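You operate a simulated robot arm through the tools that you are given. There is no shell and no other tool.

Carry out the task below with a simulated robot arm. There is one attempt and no reset: what you move stays moved.

## Task
Join chain piece No 35 to the piece on the button plate, narrow ends together.
Fine: push them together, press the flat red button once for the link, then the big yellow button once for its keeper.

It is judged by the outcome, as a careful person would: the job done as asked, and still so three seconds after it is handed in. It fails if anything else is knocked over, pushed out of place, dropped, spilled or broken.

## Robot
A 7-joint arm with a four-finger gripper, fixed in place. Base frame: the origin is at the foot of the arm, x ahead of it, y to its left, z up; the work surface is at about z = 900. Lengths are in mm, angles in rad, forces in N, time in s.
Its first joint turns from -1.204 to 3.002 rad. Payload 3.67 kg.
Tool frame: the origin (TCP) lies between the finger pads and is the grasp point; the fingertips stand 28 mm ahead of it; z points along the fingers, y is the line along which they close. Largest opening 112 mm; the body of the gripper starts 73 mm behind the TCP.
Orientation is told as [roll, pitch, yaw] about the base's x, y, z axes, in that order, counted from this pose: with the fingers straight down and closing along the base's y, the tool's x points along the base's -x, its y along +y and its z along -z.

## Interface
- The arm moves only by the tool send_rows. Its arguments are lists of equal length, an entry for each row: "linear": the shift along the tool's x, y, z in cm, a list of three; "rot": the turn, a rotation vector about the tool's x, y, z in degrees, a list of three; "jaw": the gripper command, from -1 (shut) to 1 (fully open), values between in proportion. In form: {"linear": [[tx, ty, tz], ...], "rot": [[rx, ry, rz], ...], "jaw": [jaw, ...]}. A call has 1 to 20 rows; each row shifts and turns the commanded pose from where the row before left it, along the tool's axes as they then stand. Rows are played at 5 a second. More than 50 mm and 0.15 rad between two rows, or a gripper value outside its range, and nothing of the call is played. A pose out of reach is approached as far as the arm can. The call stops where the force on the tool passes 80 N (or 10 N more than at its start, if that is more) or the arm is blocked; 0.2 s more then pass. The fingers move at their own pace and stop on an object; they squeeze with about 23 N. The grip force told is the motor's: it shows also when the fingers shut on nothing. Time passes only in rows, and 0.2 s behind the last, so rows that do not move let the fingers close. It gives the time, the measured TCP pose, the force on the tool (base axes), the opening and the grip force at its end, in the units of the frame above (readings bear some noise), with the torque about the TCP (base axes, N m) and any sound that the robot's microphone picked up.
- Cameras (640 x 400 px; columns grow to the right, rows downward): "scene" is fixed at [398.8, 500.3, 1642.2]; the picture's right is [-0.96, -0.27, 0.00], its down [-0.15, 0.54, -0.83] and it looks along [0.22, -0.80, -0.56] (base axes); focal length 321 px, centre (320, 200). "wrist" rides on the gripper at [60, -18, -104] in the tool frame; the picture's right is [0.29, 0.96, 0.00], its down [-0.80, 0.24, -0.55] and it looks along [-0.53, 0.16, 0.83] (tool axes); focal length 234 px, centre (320, 200). There is no depth. A picture from a camera that has moved, and an enlarged one, comes with that camera's place and axes in the base frame and with its lens.
- snapshot(camera): a new picture of that camera. It takes no simulated time.
- slide_trunk(by): slides the trunk up (or, below 0, down) by that many mm; the arm rides with it, the base frame stays. It gives what a move gives, with no picture.
- close_up(camera, box): a new picture of the part [left, top, right, bottom] of that camera's present view, enlarged. It takes no simulated time.
- sign_off(): hands the job in; it is judged then, once.

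Places have to be worked out from the pictures, the camera data and where the tool is seen. Open the gripper and draw the arm clear of the work before you hand the job in, unless the task says otherwise.

The tools are called as name(argument=value, ...) on one line, values as JSON. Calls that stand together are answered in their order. send_rows: Moves the arm, as the interface text tells. Its arguments: {"type":"object","properties":{"linear":{"type":"array","items":{"type":"array","items":{"type":"number"}}},"rot":{"type":"array","items":{"type":"array","items":{"type":"number"}}},"jaw":{"type":"array","items":{"type":"number"}}},"required":["linear","rot","jaw"]} The other tools are called the same way: slide_trunk (by) slides the trunk up or down; snapshot (camera) takes a picture; close_up (camera, box) takes an enlarged picture of a part of a camera's view; sign_off () hands the job in.

At the start:

```text
t: 0.0
tcp_pos: [817.8, -327.5, 1286.5]
tool_rot: [0.0, -0.001, -0.001]
ft_force: [0.4, 1.3, -0.5]
wrist_torque: [0.01, 0.01, 0.0]
opening: 112.0
grasp_force: 0.0
trunk travel left (down, up): [-700.0, 140.0]
```

scene: 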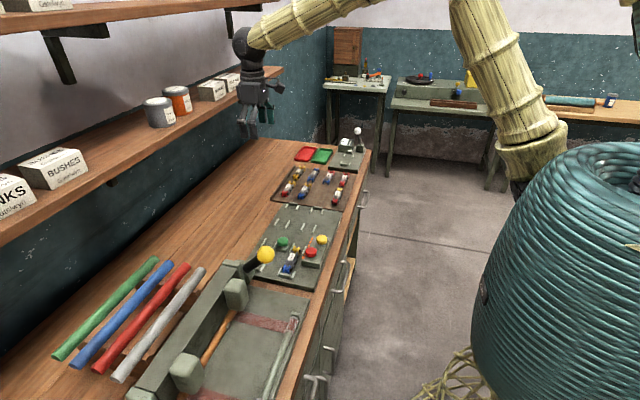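
wrist: 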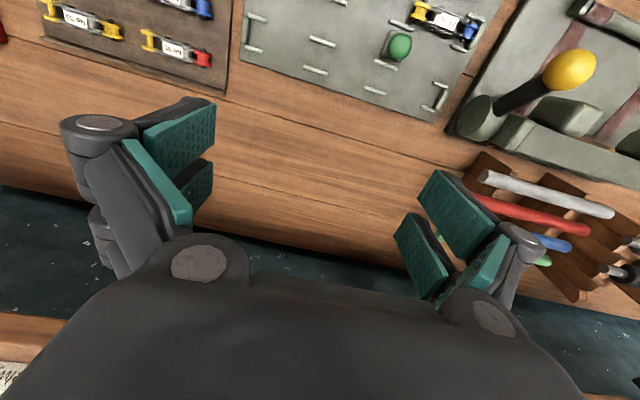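

I'll start by looking closely at the button plate and the piece tray in the scene camera.

close_up(camera="scene", box=[240, 190, 360, 290])

close_up(camera="scene", box=[265, 140, 375, 215])

close_up(camera="wrist", box=[0, 0, 240, 120])

close_up(camera="wrist", box=[230, 0, 510, 130])

```text
4.00 times, centred on (300, 240) of scene
camera zoom: at [398.8, 500.3, 1642.2], right [-0.96, -0.27, 0.0], down [-0.15, 0.54, -0.83], along [0.22, -0.8, -0.56], focal length 1282 px, centre (400, 40)
```

zoom: 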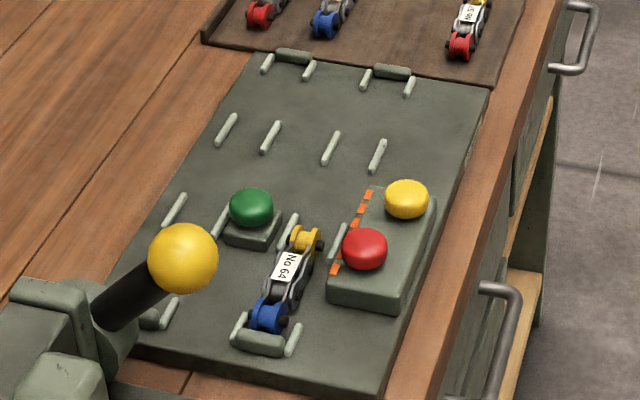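

```text
5.33 times, centred on (320, 178) of scene
camera zoom: at [398.8, 500.3, 1642.2], right [-0.96, -0.27, 0.0], down [-0.15, 0.54, -0.83], along [0.22, -0.8, -0.56], focal length 1710 px, centre (320, 320)
```

zoom: 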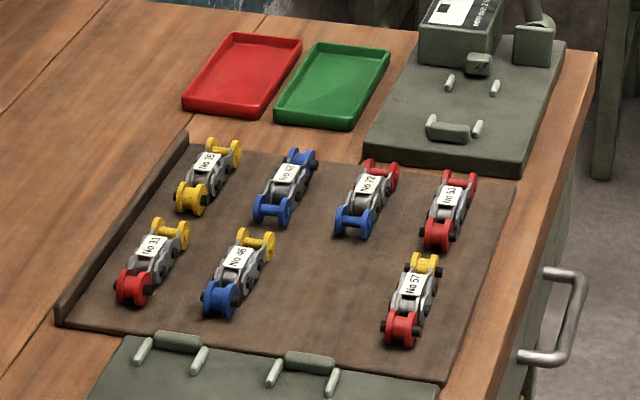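

```text
2.67 times, centred on (120, 60) of wrist
camera zoom: at [758.2, -343.9, 1391.4], right [-0.29, 0.96, 0.0], down [0.8, 0.24, 0.55], along [0.53, 0.16, -0.83], focal length 624 px, centre (853, 573)
```

zoom: 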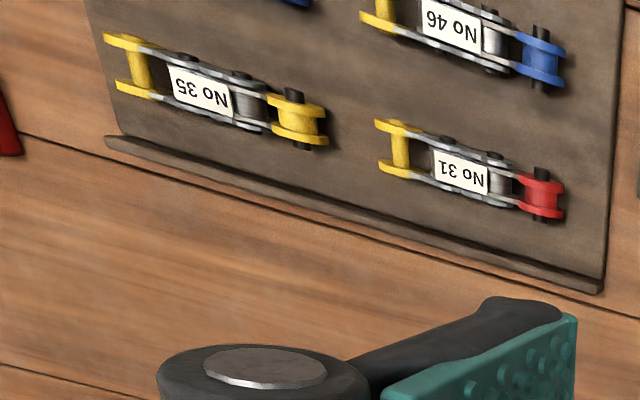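

```text
2.29 times, centred on (370, 65) of wrist
camera zoom: at [758.2, -343.9, 1391.4], right [-0.29, 0.96, 0.0], down [0.8, 0.24, 0.55], along [0.53, 0.16, -0.83], focal length 535 px, centre (206, 509)
```

zoom: 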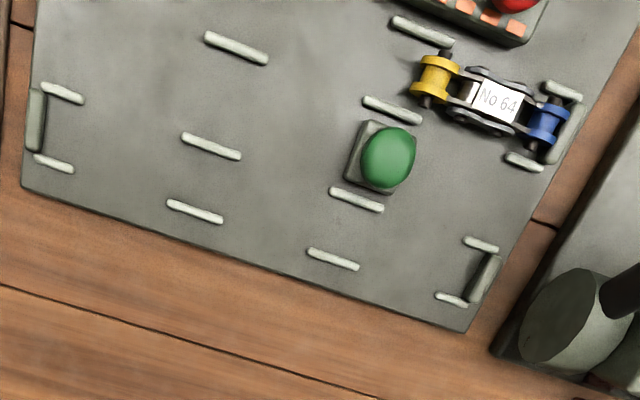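

No 35 is in the tray near (835, -725) with its axis along y, and No 64 is on the plate near (680, -185), also along y. I'll move the wrist camera over the plate to see the end shapes and the buttons.

send_rows(linear=[[3.7, 0.96, 1.3], [3.7, 0.96, 1.3], [3.7, 0.96, 1.3], [3.7, 0.96, 1.3], [3.7, 0.96, 1.3], [3.7, 0.96, 1.3], [3.7, 0.96, 1.3], [3.7, 0.96, 1.3]], rot=[[0, 0, 0], [0, 0, 0], [0, 0, 0], [0, 0, 0], [0, 0, 0], [0, 0, 0], [0, 0, 0], [0, 0, 0]], jaw=[0, 0, 0, 0, 0, 0, 0, 0])

snapshot(camera="wrist")

snapshot(camera="scene")

```text
t: 1.8
tcp_pos: [521.2, -246.2, 1185.0]
tool_rot: [-0.004, -0.002, -0.001]
ft_force: [0.3, 0.5, -0.2]
wrist_torque: [-0.14, -0.07, -0.01]
opening: 56.2
grasp_force: 0.0
trunk travel left (down, up): [-700.0, 140.0]
```

```text
taken
camera wrist: at [461.4, -262.2, 1288.4], right [-0.29, 0.96, 0.0], down [0.8, 0.24, 0.55], along [0.53, 0.16, -0.83], focal length 234 px, centre (320, 200)
```

wrist: 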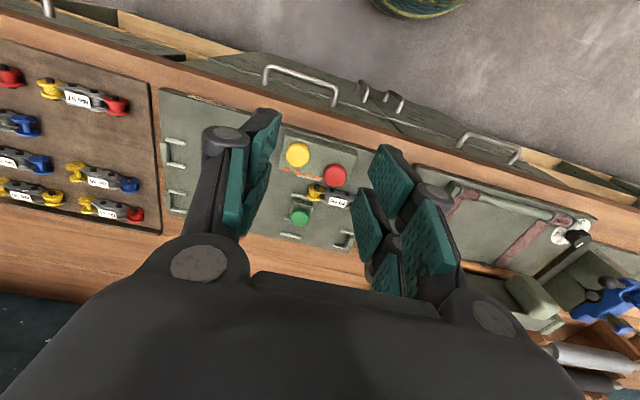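

```text
taken
```

scene: 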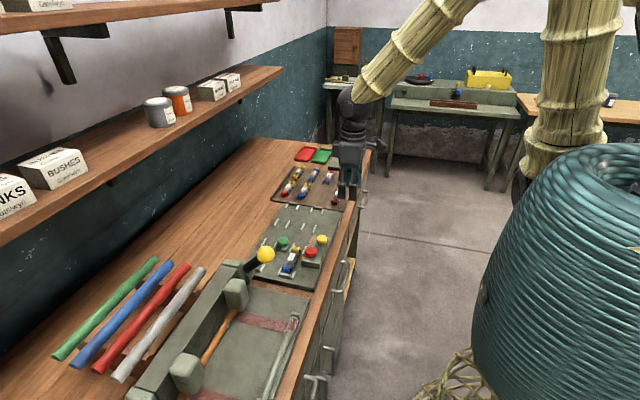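

The wrist view covers the plate and tray; I'll enlarge both areas.

close_up(camera="wrist", box=[270, 120, 370, 240])

close_up(camera="wrist", box=[0, 60, 160, 230])

close_up(camera="scene", box=[270, 225, 350, 285])

close_up(camera="scene", box=[270, 160, 330, 205])

```text
3.33 times, centred on (320, 180) of wrist
camera zoom: at [461.4, -262.2, 1288.4], right [-0.29, 0.96, 0.0], down [0.8, 0.24, 0.55], along [0.53, 0.16, -0.83], focal length 781 px, centre (320, 267)
```

zoom: 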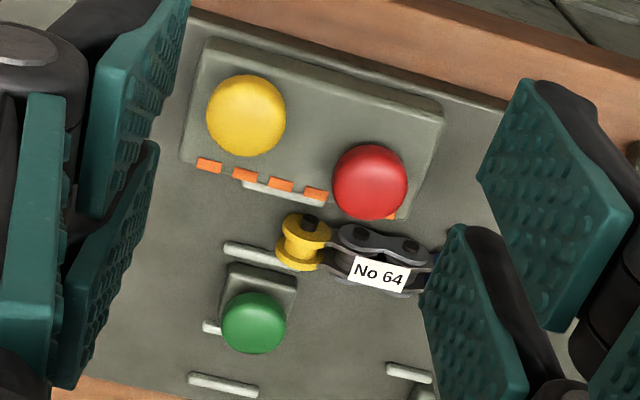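

```text
2.35 times, centred on (80, 145) of wrist
camera zoom: at [461.4, -262.2, 1288.4], right [-0.29, 0.96, 0.0], down [0.8, 0.24, 0.55], along [0.53, 0.16, -0.83], focal length 551 px, centre (885, 329)
```

zoom: 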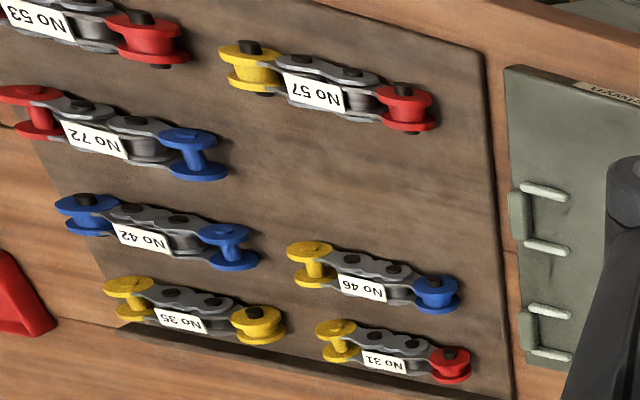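

```text
6.67 times, centred on (310, 255) of scene
camera zoom: at [398.8, 500.3, 1642.2], right [-0.96, -0.27, 0.0], down [-0.15, 0.54, -0.83], along [0.22, -0.8, -0.56], focal length 2137 px, centre (387, -167)
```

zoom: 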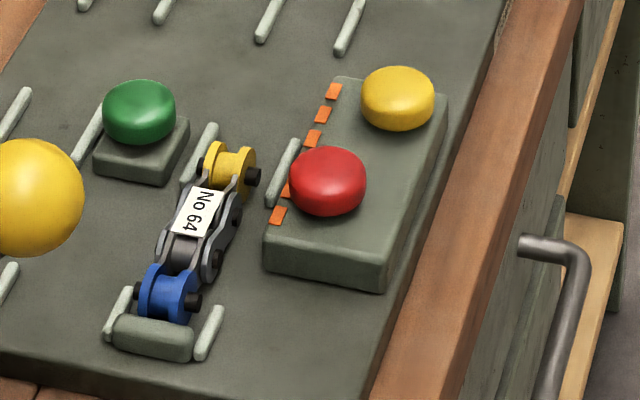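

```text
8.89 times, centred on (300, 182) of scene
camera zoom: at [398.8, 500.3, 1642.2], right [-0.96, -0.27, 0.0], down [-0.15, 0.54, -0.83], along [0.22, -0.8, -0.56], focal length 2850 px, centre (498, 356)
```

zoom: 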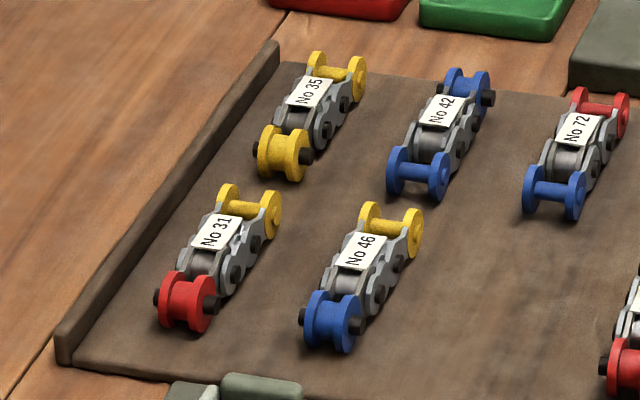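

No 35's narrow spool end (yellow, black pin ends) faces +y, and No 64's free narrow end (yellow) faces -y. So No 35 can be carried over without turning it. I'll turn the gripper so the fingers close along x (yaw +90°).

send_rows(linear=[[0, 0, 0], [0, 0, 0], [0, 0, 0], [0, 0, 0], [0, 0, 0], [0, 0, 0], [0, 0, 0], [0, 0, 0], [0, 0, 0], [0, 0, 0], [0, 0, 0]], rot=[[0, 0, -8.1818], [0, 0, -8.1818], [0, 0, -8.1818], [0, 0, -8.1818], [0, 0, -8.1818], [0, 0, -8.1818], [0, 0, -8.1818], [0, 0, -8.1818], [0, 0, -8.1818], [0, 0, -8.1818], [0, 0, -8.1818]], jaw=[1, 1, 1, 1, 1, 1, 1, 1, 1, 1, 1])

snapshot(camera="wrist")

```text
t: 4.2
tcp_pos: [522.6, -251.2, 1184.2]
tool_rot: [0.0, -0.001, 1.574]
ft_force: [0.1, -0.2, 0.6]
wrist_torque: [-0.02, 0.0, 0.0]
opening: 111.9
grasp_force: 0.1
trunk travel left (down, up): [-700.0, 140.0]
```

```text
taken
camera wrist: at [540.0, -308.5, 1287.6], right [-0.96, -0.29, 0.0], down [-0.24, 0.8, 0.55], along [-0.16, 0.53, -0.83], focal length 234 px, centre (320, 200)
```

wrist: 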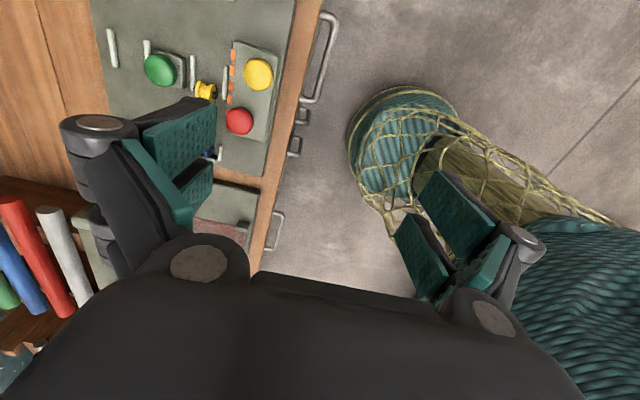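

The rotation worked. Now I'll move out toward the tray at safe height and test the reach.

send_rows(linear=[[2.86, -3.46, 0], [2.86, -3.46, 0], [2.86, -3.46, 0], [2.86, -3.46, 0], [2.86, -3.46, 0], [2.86, -3.46, 0], [2.86, -3.46, 0], [2.86, -3.46, 0]], rot=[[0, 0, 0], [0, 0, 0], [0, 0, 0], [0, 0, 0], [0, 0, 0], [0, 0, 0], [0, 0, 0], [0, 0, 0]], jaw=[1, 1, 1, 1, 1, 1, 1, 1])

snapshot(camera="wrist")

snapshot(camera="scene")

```text
t: 6.0
tcp_pos: [801.7, -480.5, 1181.3]
tool_rot: [0.0, -0.001, 1.57]
ft_force: [0.5, -0.8, -0.5]
wrist_torque: [0.02, 0.04, -0.03]
opening: 112.0
grasp_force: 0.0
trunk travel left (down, up): [-700.0, 140.0]
```

```text
taken
camera wrist: at [821.1, -539.4, 1285.2], right [-0.96, -0.29, 0.0], down [-0.24, 0.8, 0.56], along [-0.16, 0.53, -0.83], focal length 234 px, centre (320, 200)
```

wrist: 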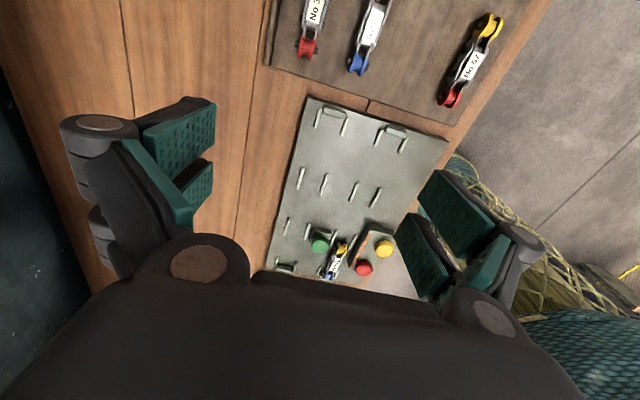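

```text
taken
```

scene: 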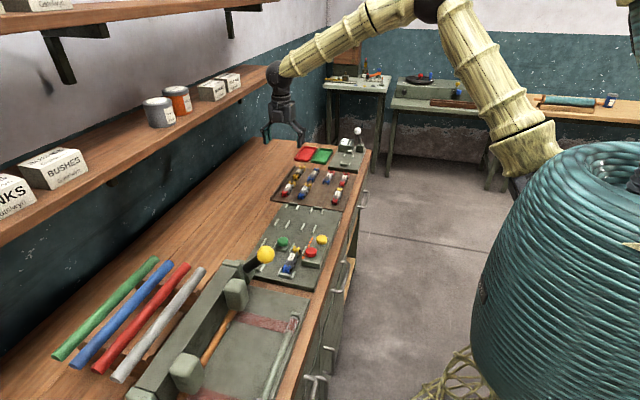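

Still in reach at radius 935. I continue toward No 35 at this height.

send_rows(linear=[[4, -0.8, 0], [4, -0.8, 0], [4, -0.8, 0], [4, -0.8, 0]], rot=[[0, 0, 0], [0, 0, 0], [0, 0, 0], [0, 0, 0]], jaw=[1, 1, 1, 1])

snapshot(camera="wrist")

```text
t: 7.0
tcp_pos: [832.6, -643.3, 1179.8]
tool_rot: [0.003, -0.003, 1.573]
ft_force: [0.6, -0.5, -0.4]
wrist_torque: [0.02, 0.0, -0.01]
opening: 111.9
grasp_force: 0.0
trunk travel left (down, up): [-700.0, 140.0]
```

```text
taken
camera wrist: at [851.1, -702.3, 1283.3], right [-0.96, -0.29, 0.0], down [-0.24, 0.79, 0.56], along [-0.16, 0.53, -0.83], focal length 234 px, centre (320, 200)
```

wrist: 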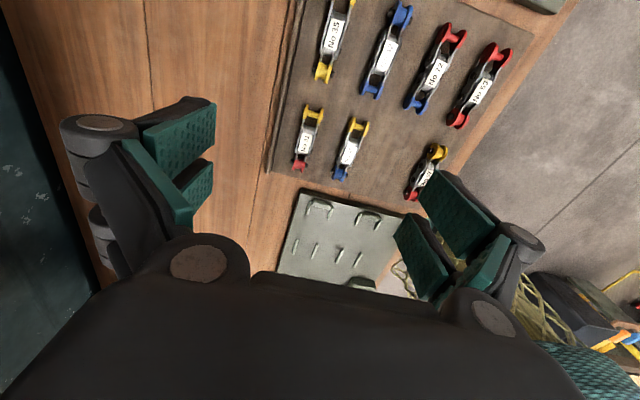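

Radius 1052 is still fine at this height. I go on until the tool is above No 35.

send_rows(linear=[[4, 0, 0], [4, 0, 0]], rot=[[0, 0, 0], [0, 0, 0]], jaw=[1, 1])

snapshot(camera="wrist")

snapshot(camera="scene")

```text
t: 7.6
tcp_pos: [831.9, -726.3, 1179.5]
tool_rot: [0.0, -0.004, 1.572]
ft_force: [0.8, 0.0, -1.5]
wrist_torque: [-0.01, -0.02, 0.01]
opening: 112.2
grasp_force: 0.0
trunk travel left (down, up): [-700.0, 140.0]
```

```text
taken
camera wrist: at [849.8, -784.9, 1283.4], right [-0.96, -0.29, 0.0], down [-0.24, 0.79, 0.56], along [-0.16, 0.54, -0.83], focal length 234 px, centre (320, 200)
```

wrist: 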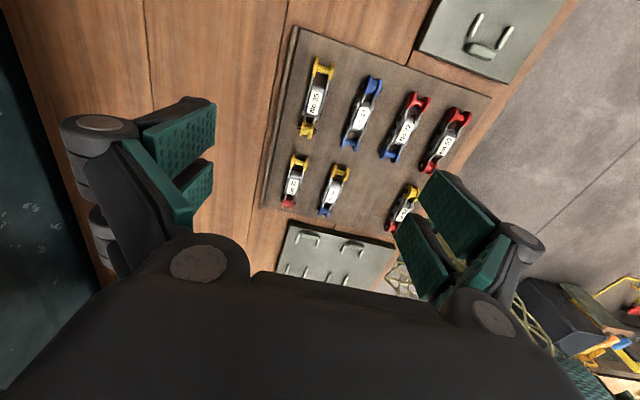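

```text
taken
```

scene: 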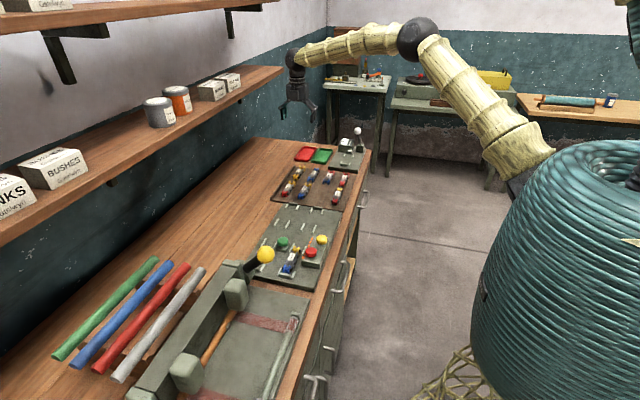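

Reach is fine over No 35 at this height, and the trunk can bring me straight down. I'll enlarge No 35 to locate it.

close_up(camera="wrist", box=[270, 40, 390, 220])

```text
2.22 times, centred on (330, 130) of wrist
camera zoom: at [849.8, -784.9, 1283.4], right [-0.96, -0.29, 0.0], down [-0.24, 0.79, 0.56], along [-0.16, 0.54, -0.83], focal length 520 px, centre (298, 356)
```

zoom: 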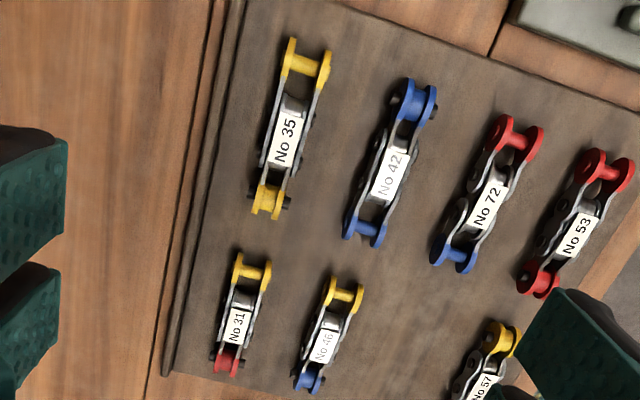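

No 35's pins come out at about (838, -761) and (838, -673), so its centre is near (838, -717) with the axis along y. I'll lower with the trunk by 120 mm for a closer view of the piece and the tray rim.

slide_trunk(by=-120)

snapshot(camera="wrist")

snapshot(camera="scene")

```text
t: 9.1
tcp_pos: [830.8, -716.1, 1065.7]
tool_rot: [0.001, 0.001, 1.573]
ft_force: [-0.1, 0.5, 0.8]
wrist_torque: [0.02, -0.04, -0.01]
opening: 112.0
grasp_force: 0.1
trunk travel left (down, up): [-580.0, 260.0]
```

```text
taken
camera wrist: at [849.0, -775.4, 1170.0], right [-0.96, -0.29, 0.0], down [-0.24, 0.8, 0.55], along [-0.16, 0.53, -0.83], focal length 234 px, centre (320, 200)
```

wrist: 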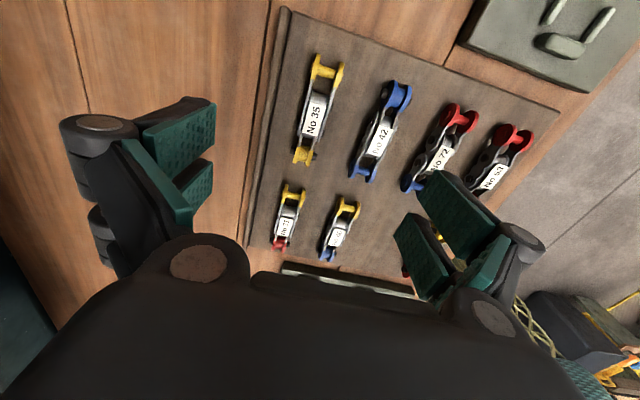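

```text
taken
```

scene: 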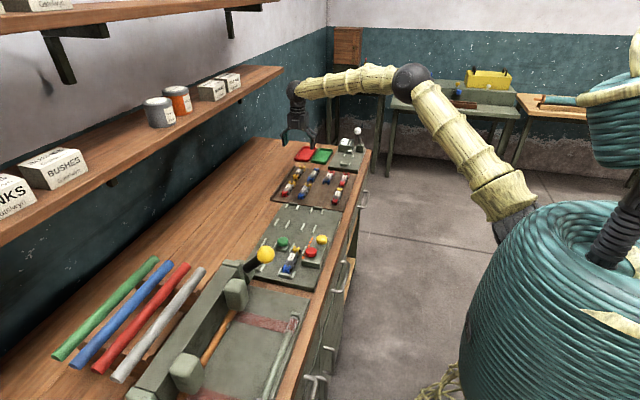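

The readings jitter by several mm, so I'll let the arm settle with still rows and read again. I'll also narrow the jaw to about 56 mm.

send_rows(linear=[[0, 0, 0], [0, 0, 0], [0, 0, 0]], rot=[[0, 0, 0], [0, 0, 0], [0, 0, 0]], jaw=[0, 0, 0])

close_up(camera="wrist", box=[250, 40, 410, 180])

send_rows(linear=[[0, 0, 0]], rot=[[0, 0, 0]], jaw=[0])

```text
t: 9.9
tcp_pos: [830.0, -719.0, 1062.9]
tool_rot: [0.001, -0.001, 1.572]
ft_force: [-0.3, -0.4, 0.2]
wrist_torque: [0.04, 0.0, 0.03]
opening: 55.7
grasp_force: 0.1
trunk travel left (down, up): [-580.0, 260.0]
```

```text
2.86 times, centred on (330, 110) of wrist
camera zoom: at [849.0, -779.4, 1166.4], right [-0.96, -0.29, 0.0], down [-0.24, 0.8, 0.56], along [-0.16, 0.53, -0.83], focal length 669 px, centre (291, 457)
```

zoom: 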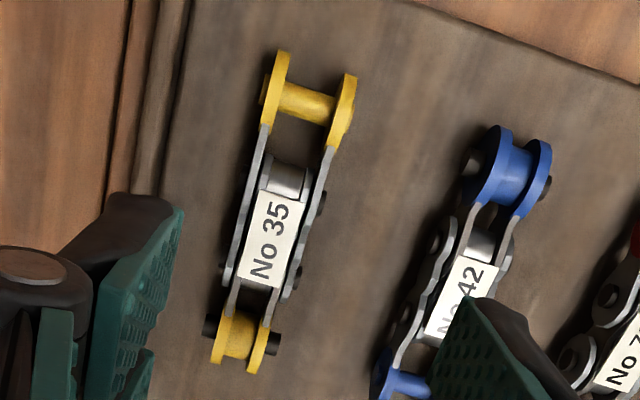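

```text
t: 10.3
tcp_pos: [830.4, -719.5, 1062.3]
tool_rot: [0.0, -0.003, 1.57]
ft_force: [0.4, -0.2, -0.2]
wrist_torque: [-0.01, 0.02, 0.02]
opening: 56.0
grasp_force: 0.1
trunk travel left (down, up): [-580.0, 260.0]
```

The settled reading matches the commanded pose. No 35's centre is about (838, -714) and the tray rim is near x = 875, so I align the TCP, set the opening to 44 mm, and go down another 80 mm with the trunk.

send_rows(linear=[[-0.55, -0.74, 0], [0, 0, 0], [0, 0, 0]], rot=[[0, 0, 0], [0, 0, 0], [0, 0, 0]], jaw=[-0.214, -0.214, -0.214])

slide_trunk(by=-80)

send_rows(linear=[[0, 0, 0], [0, 0, 0], [0, 0, 0]], rot=[[0, 0, 0], [0, 0, 0], [0, 0, 0]], jaw=[-0.214, -0.214, -0.214])

snapshot(camera="wrist")

close_up(camera="wrist", box=[240, 70, 400, 210])

close_up(camera="scene", box=[260, 130, 340, 200])

```text
t: 11.1
tcp_pos: [839.0, -713.8, 1062.5]
tool_rot: [0.001, 0.001, 1.571]
ft_force: [-0.4, 0.3, 0.0]
wrist_torque: [-0.01, 0.0, -0.01]
opening: 43.8
grasp_force: 0.0
trunk travel left (down, up): [-580.0, 260.0]
```

```text
t: 12.3
tcp_pos: [837.5, -715.1, 982.9]
tool_rot: [0.0, -0.001, 1.569]
ft_force: [0.4, -0.1, 0.2]
wrist_torque: [-0.01, -0.02, -0.04]
opening: 43.9
grasp_force: 0.1
trunk travel left (down, up): [-500.0, 340.0]
```

```text
t: 13.1
tcp_pos: [838.2, -713.4, 982.9]
tool_rot: [-0.002, -0.001, 1.57]
ft_force: [-0.9, -1.1, -0.3]
wrist_torque: [0.0, 0.01, -0.01]
opening: 43.9
grasp_force: 0.1
trunk travel left (down, up): [-500.0, 340.0]
```

```text
taken
camera wrist: at [856.0, -772.7, 1087.1], right [-0.96, -0.29, 0.0], down [-0.24, 0.8, 0.55], along [-0.16, 0.53, -0.83], focal length 234 px, centre (320, 200)
```

wrist: 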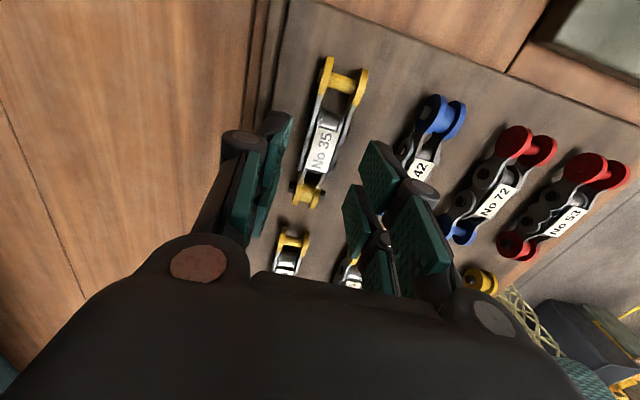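

```text
2.86 times, centred on (320, 140) of wrist
camera zoom: at [856.0, -772.7, 1087.1], right [-0.96, -0.29, 0.0], down [-0.24, 0.8, 0.55], along [-0.16, 0.53, -0.83], focal length 669 px, centre (320, 371)
```

zoom: 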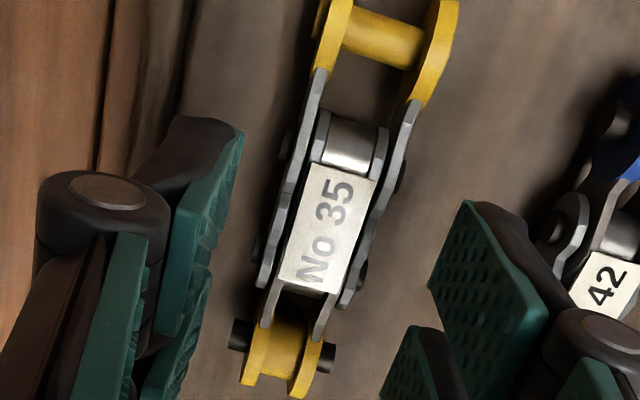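

```text
5.71 times, centred on (300, 165) of scene
camera zoom: at [398.8, 500.3, 1642.2], right [-0.96, -0.27, 0.0], down [-0.15, 0.54, -0.83], along [0.22, -0.8, -0.56], focal length 1832 px, centre (434, 400)
```

zoom: 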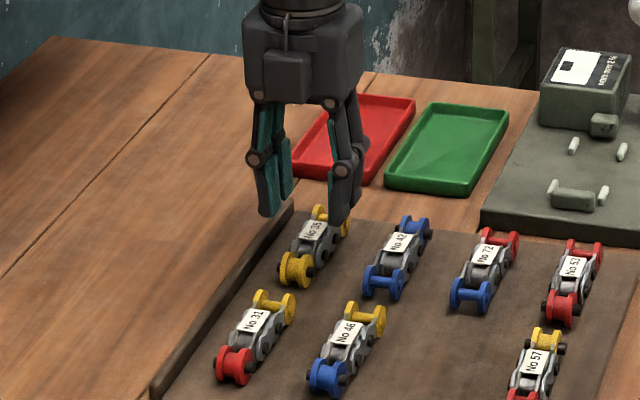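

No 35 sits at x ≈ 836.5, centre y ≈ -714, between the pads. I shift 1.5 mm and descend to about z = 941.

send_rows(linear=[[0, 0.15, 1.0], [0, 0, 1.0], [0, 0, 1.0], [0, 0, 0.8], [0, 0, 0.4], [0, 0, 0], [0, 0, 0]], rot=[[0, 0, 0], [0, 0, 0], [0, 0, 0], [0, 0, 0], [0, 0, 0], [0, 0, 0], [0, 0, 0]], jaw=[-0.214, -0.214, -0.214, -0.214, -0.214, -0.214, -0.214])

snapshot(camera="wrist")

close_up(camera="scene", box=[270, 140, 330, 190])

```text
t: 14.7
tcp_pos: [837.2, -714.7, 941.7]
tool_rot: [0.001, 0.001, 1.571]
ft_force: [-0.3, 0.2, -0.5]
wrist_torque: [0.0, 0.0, 0.0]
opening: 44.1
grasp_force: 0.0
trunk travel left (down, up): [-500.0, 340.0]
```

```text
taken
camera wrist: at [854.6, -772.4, 1045.4], right [-0.96, -0.29, 0.0], down [-0.24, 0.8, 0.55], along [-0.16, 0.53, -0.83], focal length 234 px, centre (320, 200)
```

wrist: 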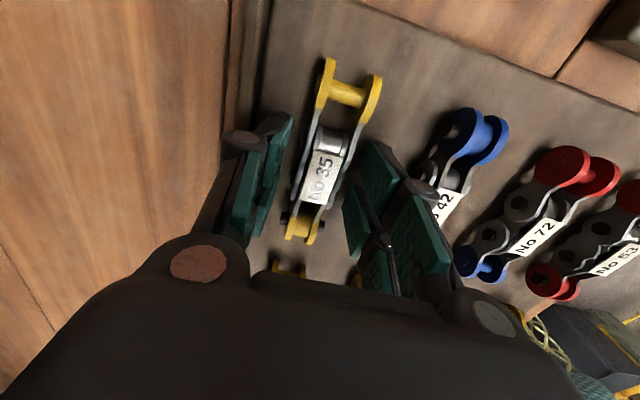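

```text
8.00 times, centred on (300, 165) of scene
camera zoom: at [398.8, 500.3, 1642.2], right [-0.96, -0.27, 0.0], down [-0.15, 0.54, -0.83], along [0.22, -0.8, -0.56], focal length 2565 px, centre (480, 480)
```

zoom: 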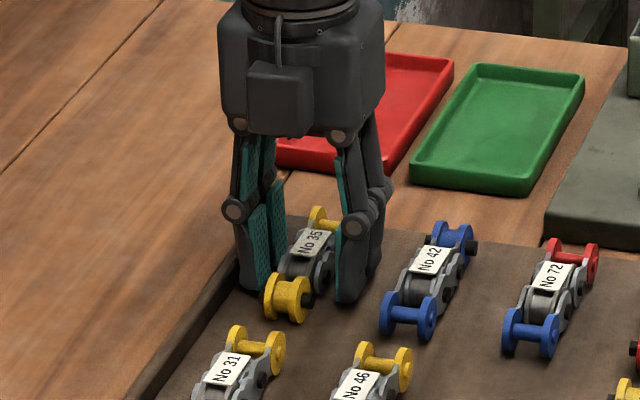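

The fingers straddle No 35 without contact. I go down 3 mm more and close.

send_rows(linear=[[0, 0, 0.3], [0, 0, 0], [0, 0, 0], [0, 0, 0], [0, 0, 0]], rot=[[0, 0, 0], [0, 0, 0], [0, 0, 0], [0, 0, 0], [0, 0, 0]], jaw=[-0.214, -0.214, -0.5, -1, -1])

snapshot(camera="wrist")

```text
t: 15.9
tcp_pos: [836.9, -713.6, 936.6]
tool_rot: [0.0, -0.002, 1.57]
ft_force: [-0.5, -0.9, 1.6]
wrist_torque: [0.04, 0.0, -0.01]
opening: 29.6
grasp_force: 22.7
trunk travel left (down, up): [-500.0, 340.0]
```

```text
taken
camera wrist: at [854.6, -772.2, 1042.3], right [-0.96, -0.29, 0.0], down [-0.24, 0.8, 0.55], along [-0.16, 0.53, -0.83], focal length 234 px, centre (320, 200)
```

wrist: 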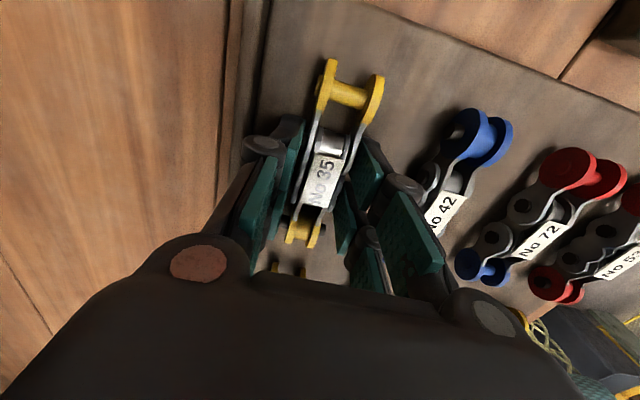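

Gripped at 29.6 mm with 23 N. Lifting straight up.

send_rows(linear=[[0, 0, -0.5], [0, 0, -1.0], [0, 0, -1.5], [0, 0, -2], [0, 0, -2], [0, 0, -2], [0, 0, -2], [0, 0, 0], [0, 0, 0]], rot=[[0, 0, 0], [0, 0, 0], [0, 0, 0], [0, 0, 0], [0, 0, 0], [0, 0, 0], [0, 0, 0], [0, 0, 0], [0, 0, 0]], jaw=[-1, -1, -1, -1, -1, -1, -1, -1, -1])

snapshot(camera="wrist")

close_up(camera="scene", box=[260, 110, 350, 190])

```text
t: 17.9
tcp_pos: [834.7, -714.6, 1048.5]
tool_rot: [0.001, 0.001, 1.571]
ft_force: [0.0, 0.5, -0.7]
wrist_torque: [-0.02, 0.01, 0.02]
opening: 0.1
grasp_force: 23.1
trunk travel left (down, up): [-500.0, 340.0]
```

```text
taken
camera wrist: at [853.1, -772.9, 1152.7], right [-0.96, -0.29, 0.0], down [-0.24, 0.8, 0.55], along [-0.16, 0.53, -0.83], focal length 234 px, centre (320, 200)
```

wrist: 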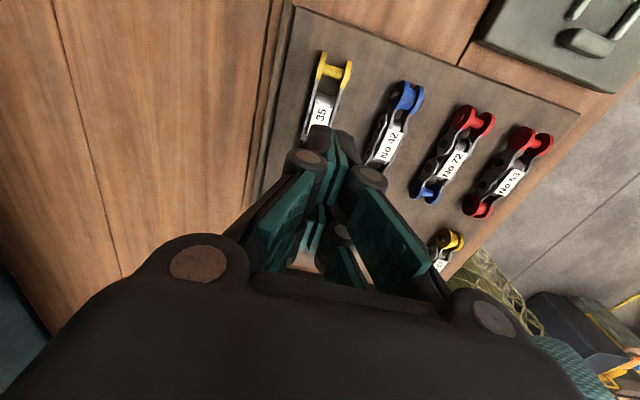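

```text
5.00 times, centred on (305, 150) of scene
camera zoom: at [398.8, 500.3, 1642.2], right [-0.96, -0.27, 0.0], down [-0.15, 0.54, -0.83], along [0.22, -0.8, -0.56], focal length 1603 px, centre (395, 450)
```

zoom: 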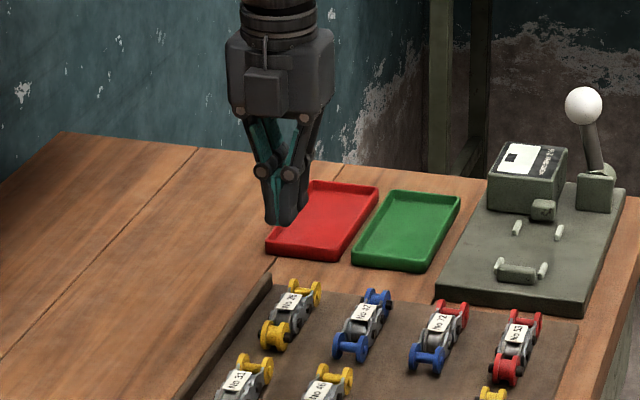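

The fingers shut to 0.1 mm, so No 35 slipped out and is still in the tray. I'll look closely before gripping lower.

send_rows(linear=[[0, 0, 0], [0, 0, 0]], rot=[[0, 0, 0], [0, 0, 0]], jaw=[0, 0])

close_up(camera="wrist", box=[250, 40, 410, 180])

close_up(camera="scene", box=[280, 155, 330, 205])

```text
t: 18.5
tcp_pos: [834.1, -715.0, 1048.5]
tool_rot: [-0.001, -0.002, 1.571]
ft_force: [0.2, -0.1, 0.4]
wrist_torque: [-0.03, 0.0, -0.01]
opening: 56.0
grasp_force: 0.1
trunk travel left (down, up): [-500.0, 340.0]
```

```text
2.86 times, centred on (330, 110) of wrist
camera zoom: at [853.3, -773.1, 1152.2], right [-0.96, -0.29, 0.0], down [-0.24, 0.8, 0.55], along [-0.16, 0.53, -0.83], focal length 669 px, centre (291, 457)
```

zoom: 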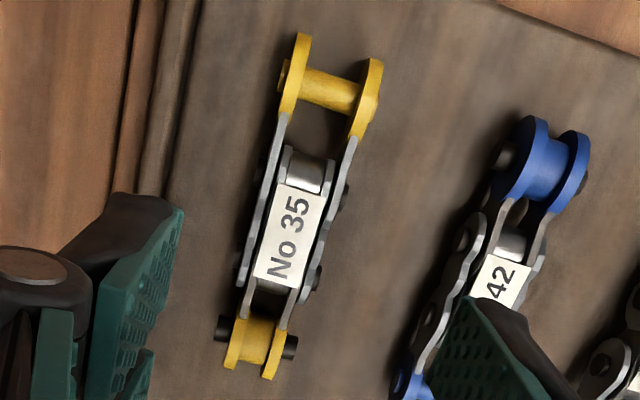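

```text
8.00 times, centred on (305, 180) of scene
camera zoom: at [398.8, 500.3, 1642.2], right [-0.96, -0.27, 0.0], down [-0.15, 0.54, -0.83], along [0.22, -0.8, -0.56], focal length 2565 px, centre (440, 360)
```

zoom: 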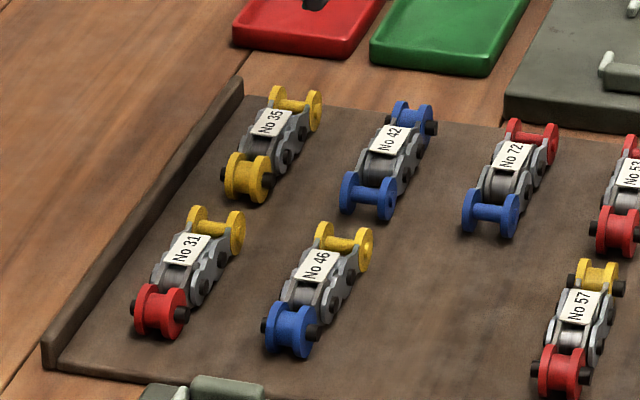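

No 35 is intact and in place. The protruding black mid-pins are at y ≈ -729 and -701.5, and my pads caught only the edge of one, which explains the slip. I'll look at the side profile to pick a better grip.

close_up(camera="scene", box=[290, 163, 314, 181])

close_up(camera="scene", box=[274, 244, 306, 276])

close_up(camera="wrist", box=[370, 60, 450, 120])

close_up(camera="wrist", box=[280, 40, 360, 120])

```text
16.00 times, centred on (302, 172) of scene
camera zoom: at [398.8, 500.3, 1642.2], right [-0.96, -0.27, 0.0], down [-0.15, 0.54, -0.83], along [0.22, -0.8, -0.56], focal length 5129 px, centre (608, 648)
```

zoom: 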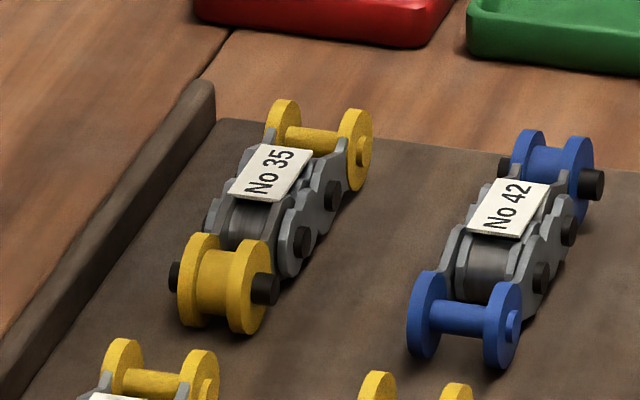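

```text
12.50 times, centred on (290, 260) of scene
camera zoom: at [398.8, 500.3, 1642.2], right [-0.96, -0.27, 0.0], down [-0.15, 0.54, -0.83], along [0.22, -0.8, -0.56], focal length 4007 px, centre (695, -550)
```

zoom: 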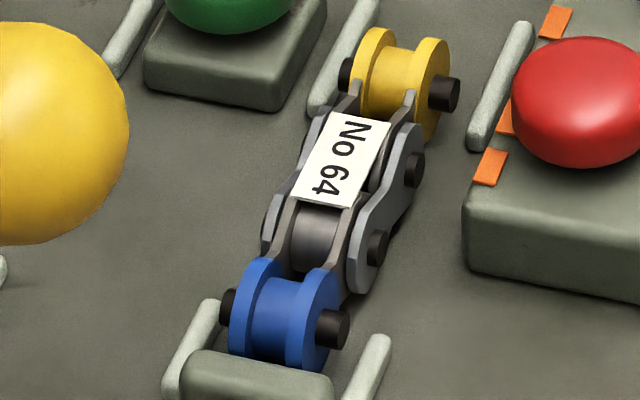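

```text
6.67 times, centred on (410, 90) of wrist
camera zoom: at [853.3, -773.1, 1152.2], right [-0.96, -0.29, 0.0], down [-0.24, 0.8, 0.55], along [-0.16, 0.53, -0.83], focal length 1561 px, centre (-280, 933)
```

zoom: 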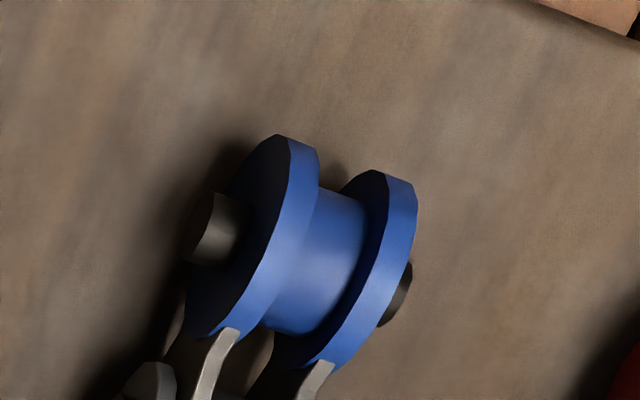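

```text
5.00 times, centred on (320, 80) of wrist
camera zoom: at [853.3, -773.1, 1152.2], right [-0.96, -0.29, 0.0], down [-0.24, 0.8, 0.55], along [-0.16, 0.53, -0.83], focal length 1171 px, centre (320, 800)
```

zoom: 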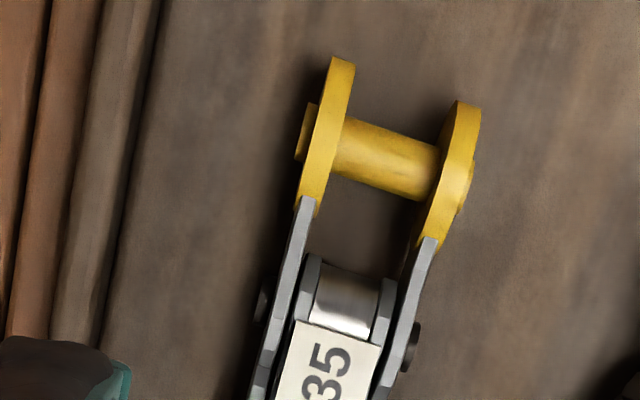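

The side view shows plates roughly 24 mm wide with the pins sticking out to about 31 mm at mid-height. I'll try gripping the plates just above the pins, with pads centred between them, and use the opening to tell plates from pins.

send_rows(linear=[[0.1, -0.1, 2], [0, 0, 2], [0, 0, 2], [0, 0, 2], [0, 0, 1.3], [0, 0, 0], [0, 0, 0], [0, 0, 0]], rot=[[0, 0, 0], [0, 0, 0], [0, 0, 0], [0, 0, 0], [0, 0, 0], [0, 0, 0], [0, 0, 0], [0, 0, 0]], jaw=[-0.214, -0.214, -0.214, -0.214, -0.214, -0.214, -0.214, -0.214])

close_up(camera="wrist", box=[240, 70, 400, 230])

send_rows(linear=[[0, 0, 0], [0, 0, 0], [0, 0, 0]], rot=[[0, 0, 0], [0, 0, 0], [0, 0, 0]], jaw=[-0.5, -1, -1])

close_up(camera="wrist", box=[240, 70, 400, 230])

```text
t: 20.3
tcp_pos: [836.5, -715.5, 954.6]
tool_rot: [0.0, -0.001, 1.571]
ft_force: [0.1, 0.3, -0.5]
wrist_torque: [0.04, -0.03, -0.02]
opening: 44.0
grasp_force: 0.0
trunk travel left (down, up): [-500.0, 340.0]
```

```text
2.50 times, centred on (320, 150) of wrist
camera zoom: at [855.1, -775.1, 1058.2], right [-0.96, -0.29, 0.0], down [-0.24, 0.8, 0.55], along [-0.16, 0.53, -0.83], focal length 585 px, centre (320, 325)
```

zoom: 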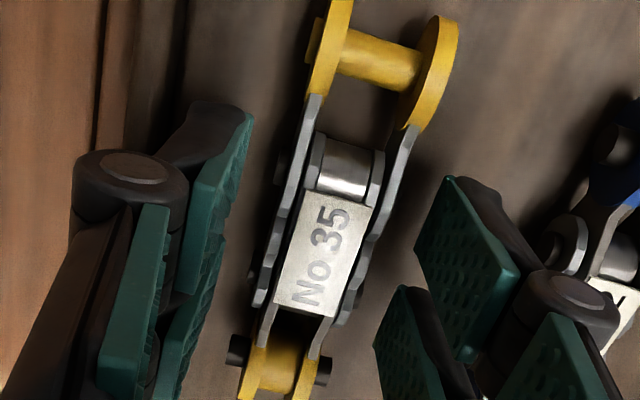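

```text
t: 21.1
tcp_pos: [837.8, -716.2, 953.9]
tool_rot: [0.0, 0.0, 1.569]
ft_force: [0.1, -0.2, 0.0]
wrist_torque: [0.0, -0.01, 0.02]
opening: 29.8
grasp_force: 23.2
trunk travel left (down, up): [-500.0, 340.0]
```

```text
2.50 times, centred on (320, 150) of wrist
camera zoom: at [855.2, -775.2, 1058.3], right [-0.96, -0.29, 0.0], down [-0.24, 0.8, 0.55], along [-0.16, 0.53, -0.83], focal length 585 px, centre (320, 325)
```

zoom: 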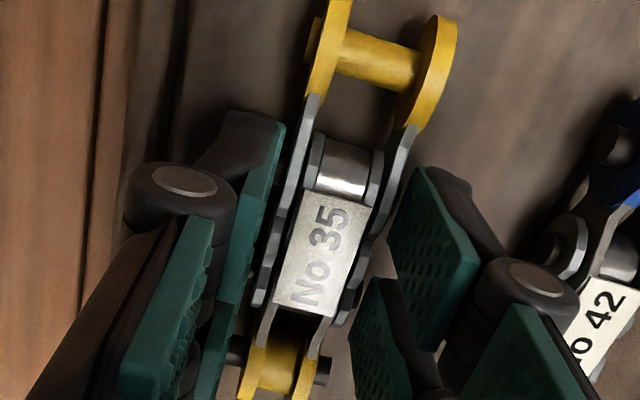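

The opening is 29.8 again at this height, so the body is about 30 mm wide here too. I'll lift a few mm very slowly and watch the force and the opening.

send_rows(linear=[[0, 0, -0.1], [0, 0, -0.1], [0, 0, -0.1], [0, 0, -0.1], [0, 0, 0]], rot=[[0, 0, 0], [0, 0, 0], [0, 0, 0], [0, 0, 0], [0, 0, 0]], jaw=[-1, -1, -1, -1, -1])

close_up(camera="wrist", box=[240, 70, 400, 230])

close_up(camera="scene", box=[284, 150, 324, 185])

```text
t: 22.3
tcp_pos: [837.8, -716.7, 958.4]
tool_rot: [-0.001, -0.001, 1.571]
ft_force: [-0.5, 0.4, -1.0]
wrist_torque: [0.01, 0.0, 0.01]
opening: 29.8
grasp_force: 22.7
trunk travel left (down, up): [-500.0, 340.0]
```

```text
2.50 times, centred on (320, 150) of wrist
camera zoom: at [855.5, -774.8, 1063.0], right [-0.96, -0.29, 0.0], down [-0.24, 0.8, 0.55], along [-0.16, 0.53, -0.83], focal length 585 px, centre (320, 325)
```

zoom: 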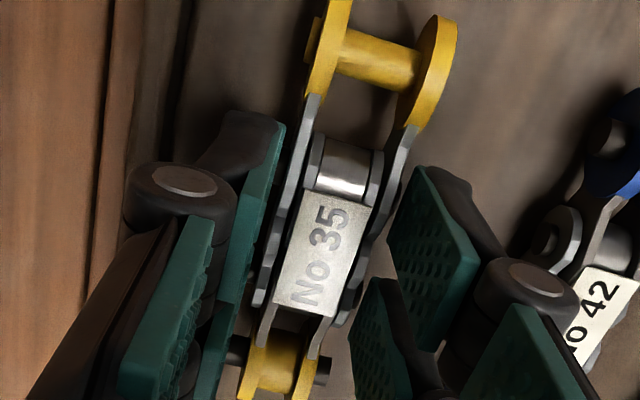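

```text
11.43 times, centred on (304, 168) of scene
camera zoom: at [398.8, 500.3, 1642.2], right [-0.96, -0.27, 0.0], down [-0.15, 0.54, -0.83], along [0.22, -0.8, -0.56], focal length 3664 px, centre (503, 571)
```

zoom: 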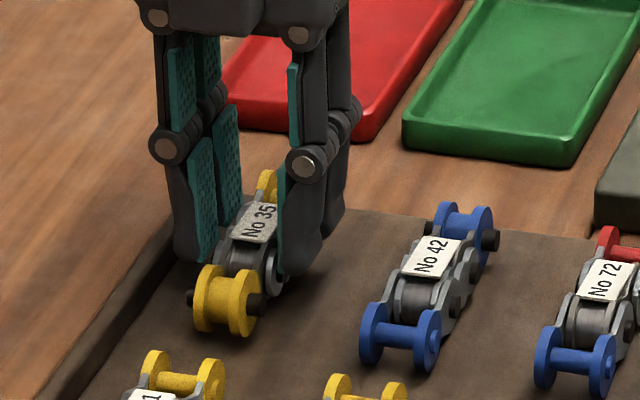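

No 35 came up with the gripper: same place between the pads, while the tray shifted in the view. I keep lifting slowly.

send_rows(linear=[[0, 0, -0.1], [0, 0, -0.2], [0, 0, -0.2], [0, 0, -0.2], [0, 0, -0.2], [0, 0, -0.2], [0, 0, -0.1], [0, 0, 0], [0, 0, 0]], rot=[[0, 0, 0], [0, 0, 0], [0, 0, 0], [0, 0, 0], [0, 0, 0], [0, 0, 0], [0, 0, 0], [0, 0, 0], [0, 0, 0]], jaw=[-1, -1, -1, -1, -1, -1, -1, -1, -1])

close_up(camera="wrist", box=[240, 70, 400, 230])

close_up(camera="scene", box=[284, 150, 324, 185])

```text
t: 24.3
tcp_pos: [838.1, -717.3, 971.1]
tool_rot: [0.0, -0.002, 1.571]
ft_force: [-0.9, -0.8, -2.1]
wrist_torque: [0.01, 0.01, -0.01]
opening: 29.9
grasp_force: 23.7
trunk travel left (down, up): [-500.0, 340.0]
```

```text
2.50 times, centred on (320, 150) of wrist
camera zoom: at [856.0, -774.6, 1074.8], right [-0.96, -0.29, 0.0], down [-0.24, 0.8, 0.55], along [-0.16, 0.53, -0.83], focal length 585 px, centre (320, 325)
```

zoom: 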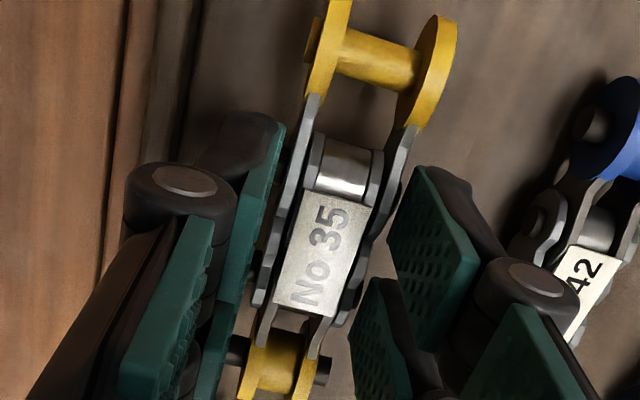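

```text
11.43 times, centred on (304, 168) of scene
camera zoom: at [398.8, 500.3, 1642.2], right [-0.96, -0.27, 0.0], down [-0.15, 0.54, -0.83], along [0.22, -0.8, -0.56], focal length 3664 px, centre (503, 571)
```

zoom: 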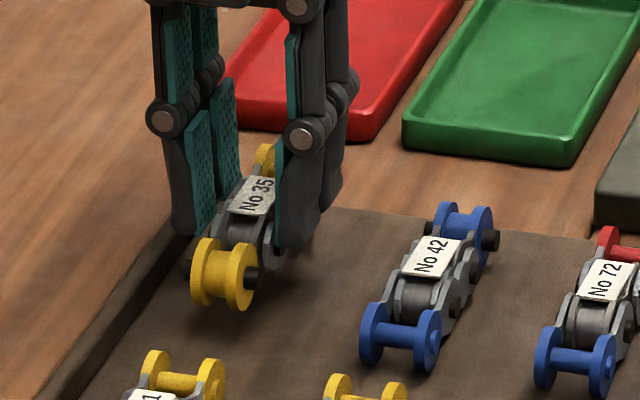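

The grip holds without slipping 17 mm up. I continue the slow lift to about z = 1020.

send_rows(linear=[[0, 0, -0.15], [0, 0, -0.25], [0, 0, -0.35], [0, 0, -0.4], [0, 0, -0.4], [0, 0, -0.4], [0, 0, -0.4], [0, 0, -0.4], [0, 0, -0.4], [0, 0, -0.4], [0, 0, -0.4], [0, 0, -0.4], [0, 0, -0.3], [0, 0, -0.2], [0, 0, -0.1], [0, 0, 0], [0, 0, 0]], rot=[[0, 0, 0], [0, 0, 0], [0, 0, 0], [0, 0, 0], [0, 0, 0], [0, 0, 0], [0, 0, 0], [0, 0, 0], [0, 0, 0], [0, 0, 0], [0, 0, 0], [0, 0, 0], [0, 0, 0], [0, 0, 0], [0, 0, 0], [0, 0, 0], [0, 0, 0]], jaw=[-1, -1, -1, -1, -1, -1, -1, -1, -1, -1, -1, -1, -1, -1, -1, -1, -1])

close_up(camera="wrist", box=[240, 70, 400, 230])

close_up(camera="scene", box=[270, 130, 330, 185])

```text
t: 27.9
tcp_pos: [838.7, -715.1, 1020.5]
tool_rot: [0.0, -0.002, 1.571]
ft_force: [0.2, 0.1, -1.8]
wrist_torque: [-0.05, -0.01, -0.02]
opening: 29.9
grasp_force: 22.8
trunk travel left (down, up): [-500.0, 340.0]
```

```text
2.50 times, centred on (320, 150) of wrist
camera zoom: at [855.8, -773.6, 1124.1], right [-0.96, -0.29, 0.0], down [-0.24, 0.8, 0.55], along [-0.16, 0.53, -0.83], focal length 585 px, centre (320, 325)
```

zoom: 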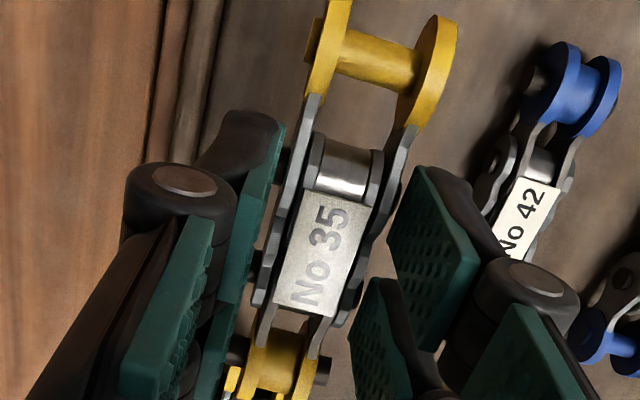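

```text
7.27 times, centred on (300, 158) of scene
camera zoom: at [398.8, 500.3, 1642.2], right [-0.96, -0.27, 0.0], down [-0.15, 0.54, -0.83], along [0.22, -0.8, -0.56], focal length 2332 px, centre (466, 509)
```

zoom: 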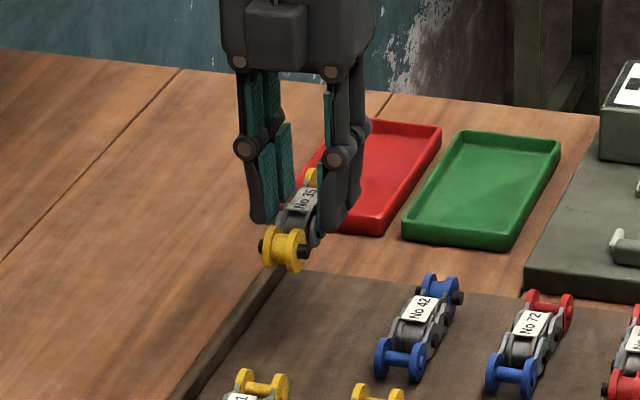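

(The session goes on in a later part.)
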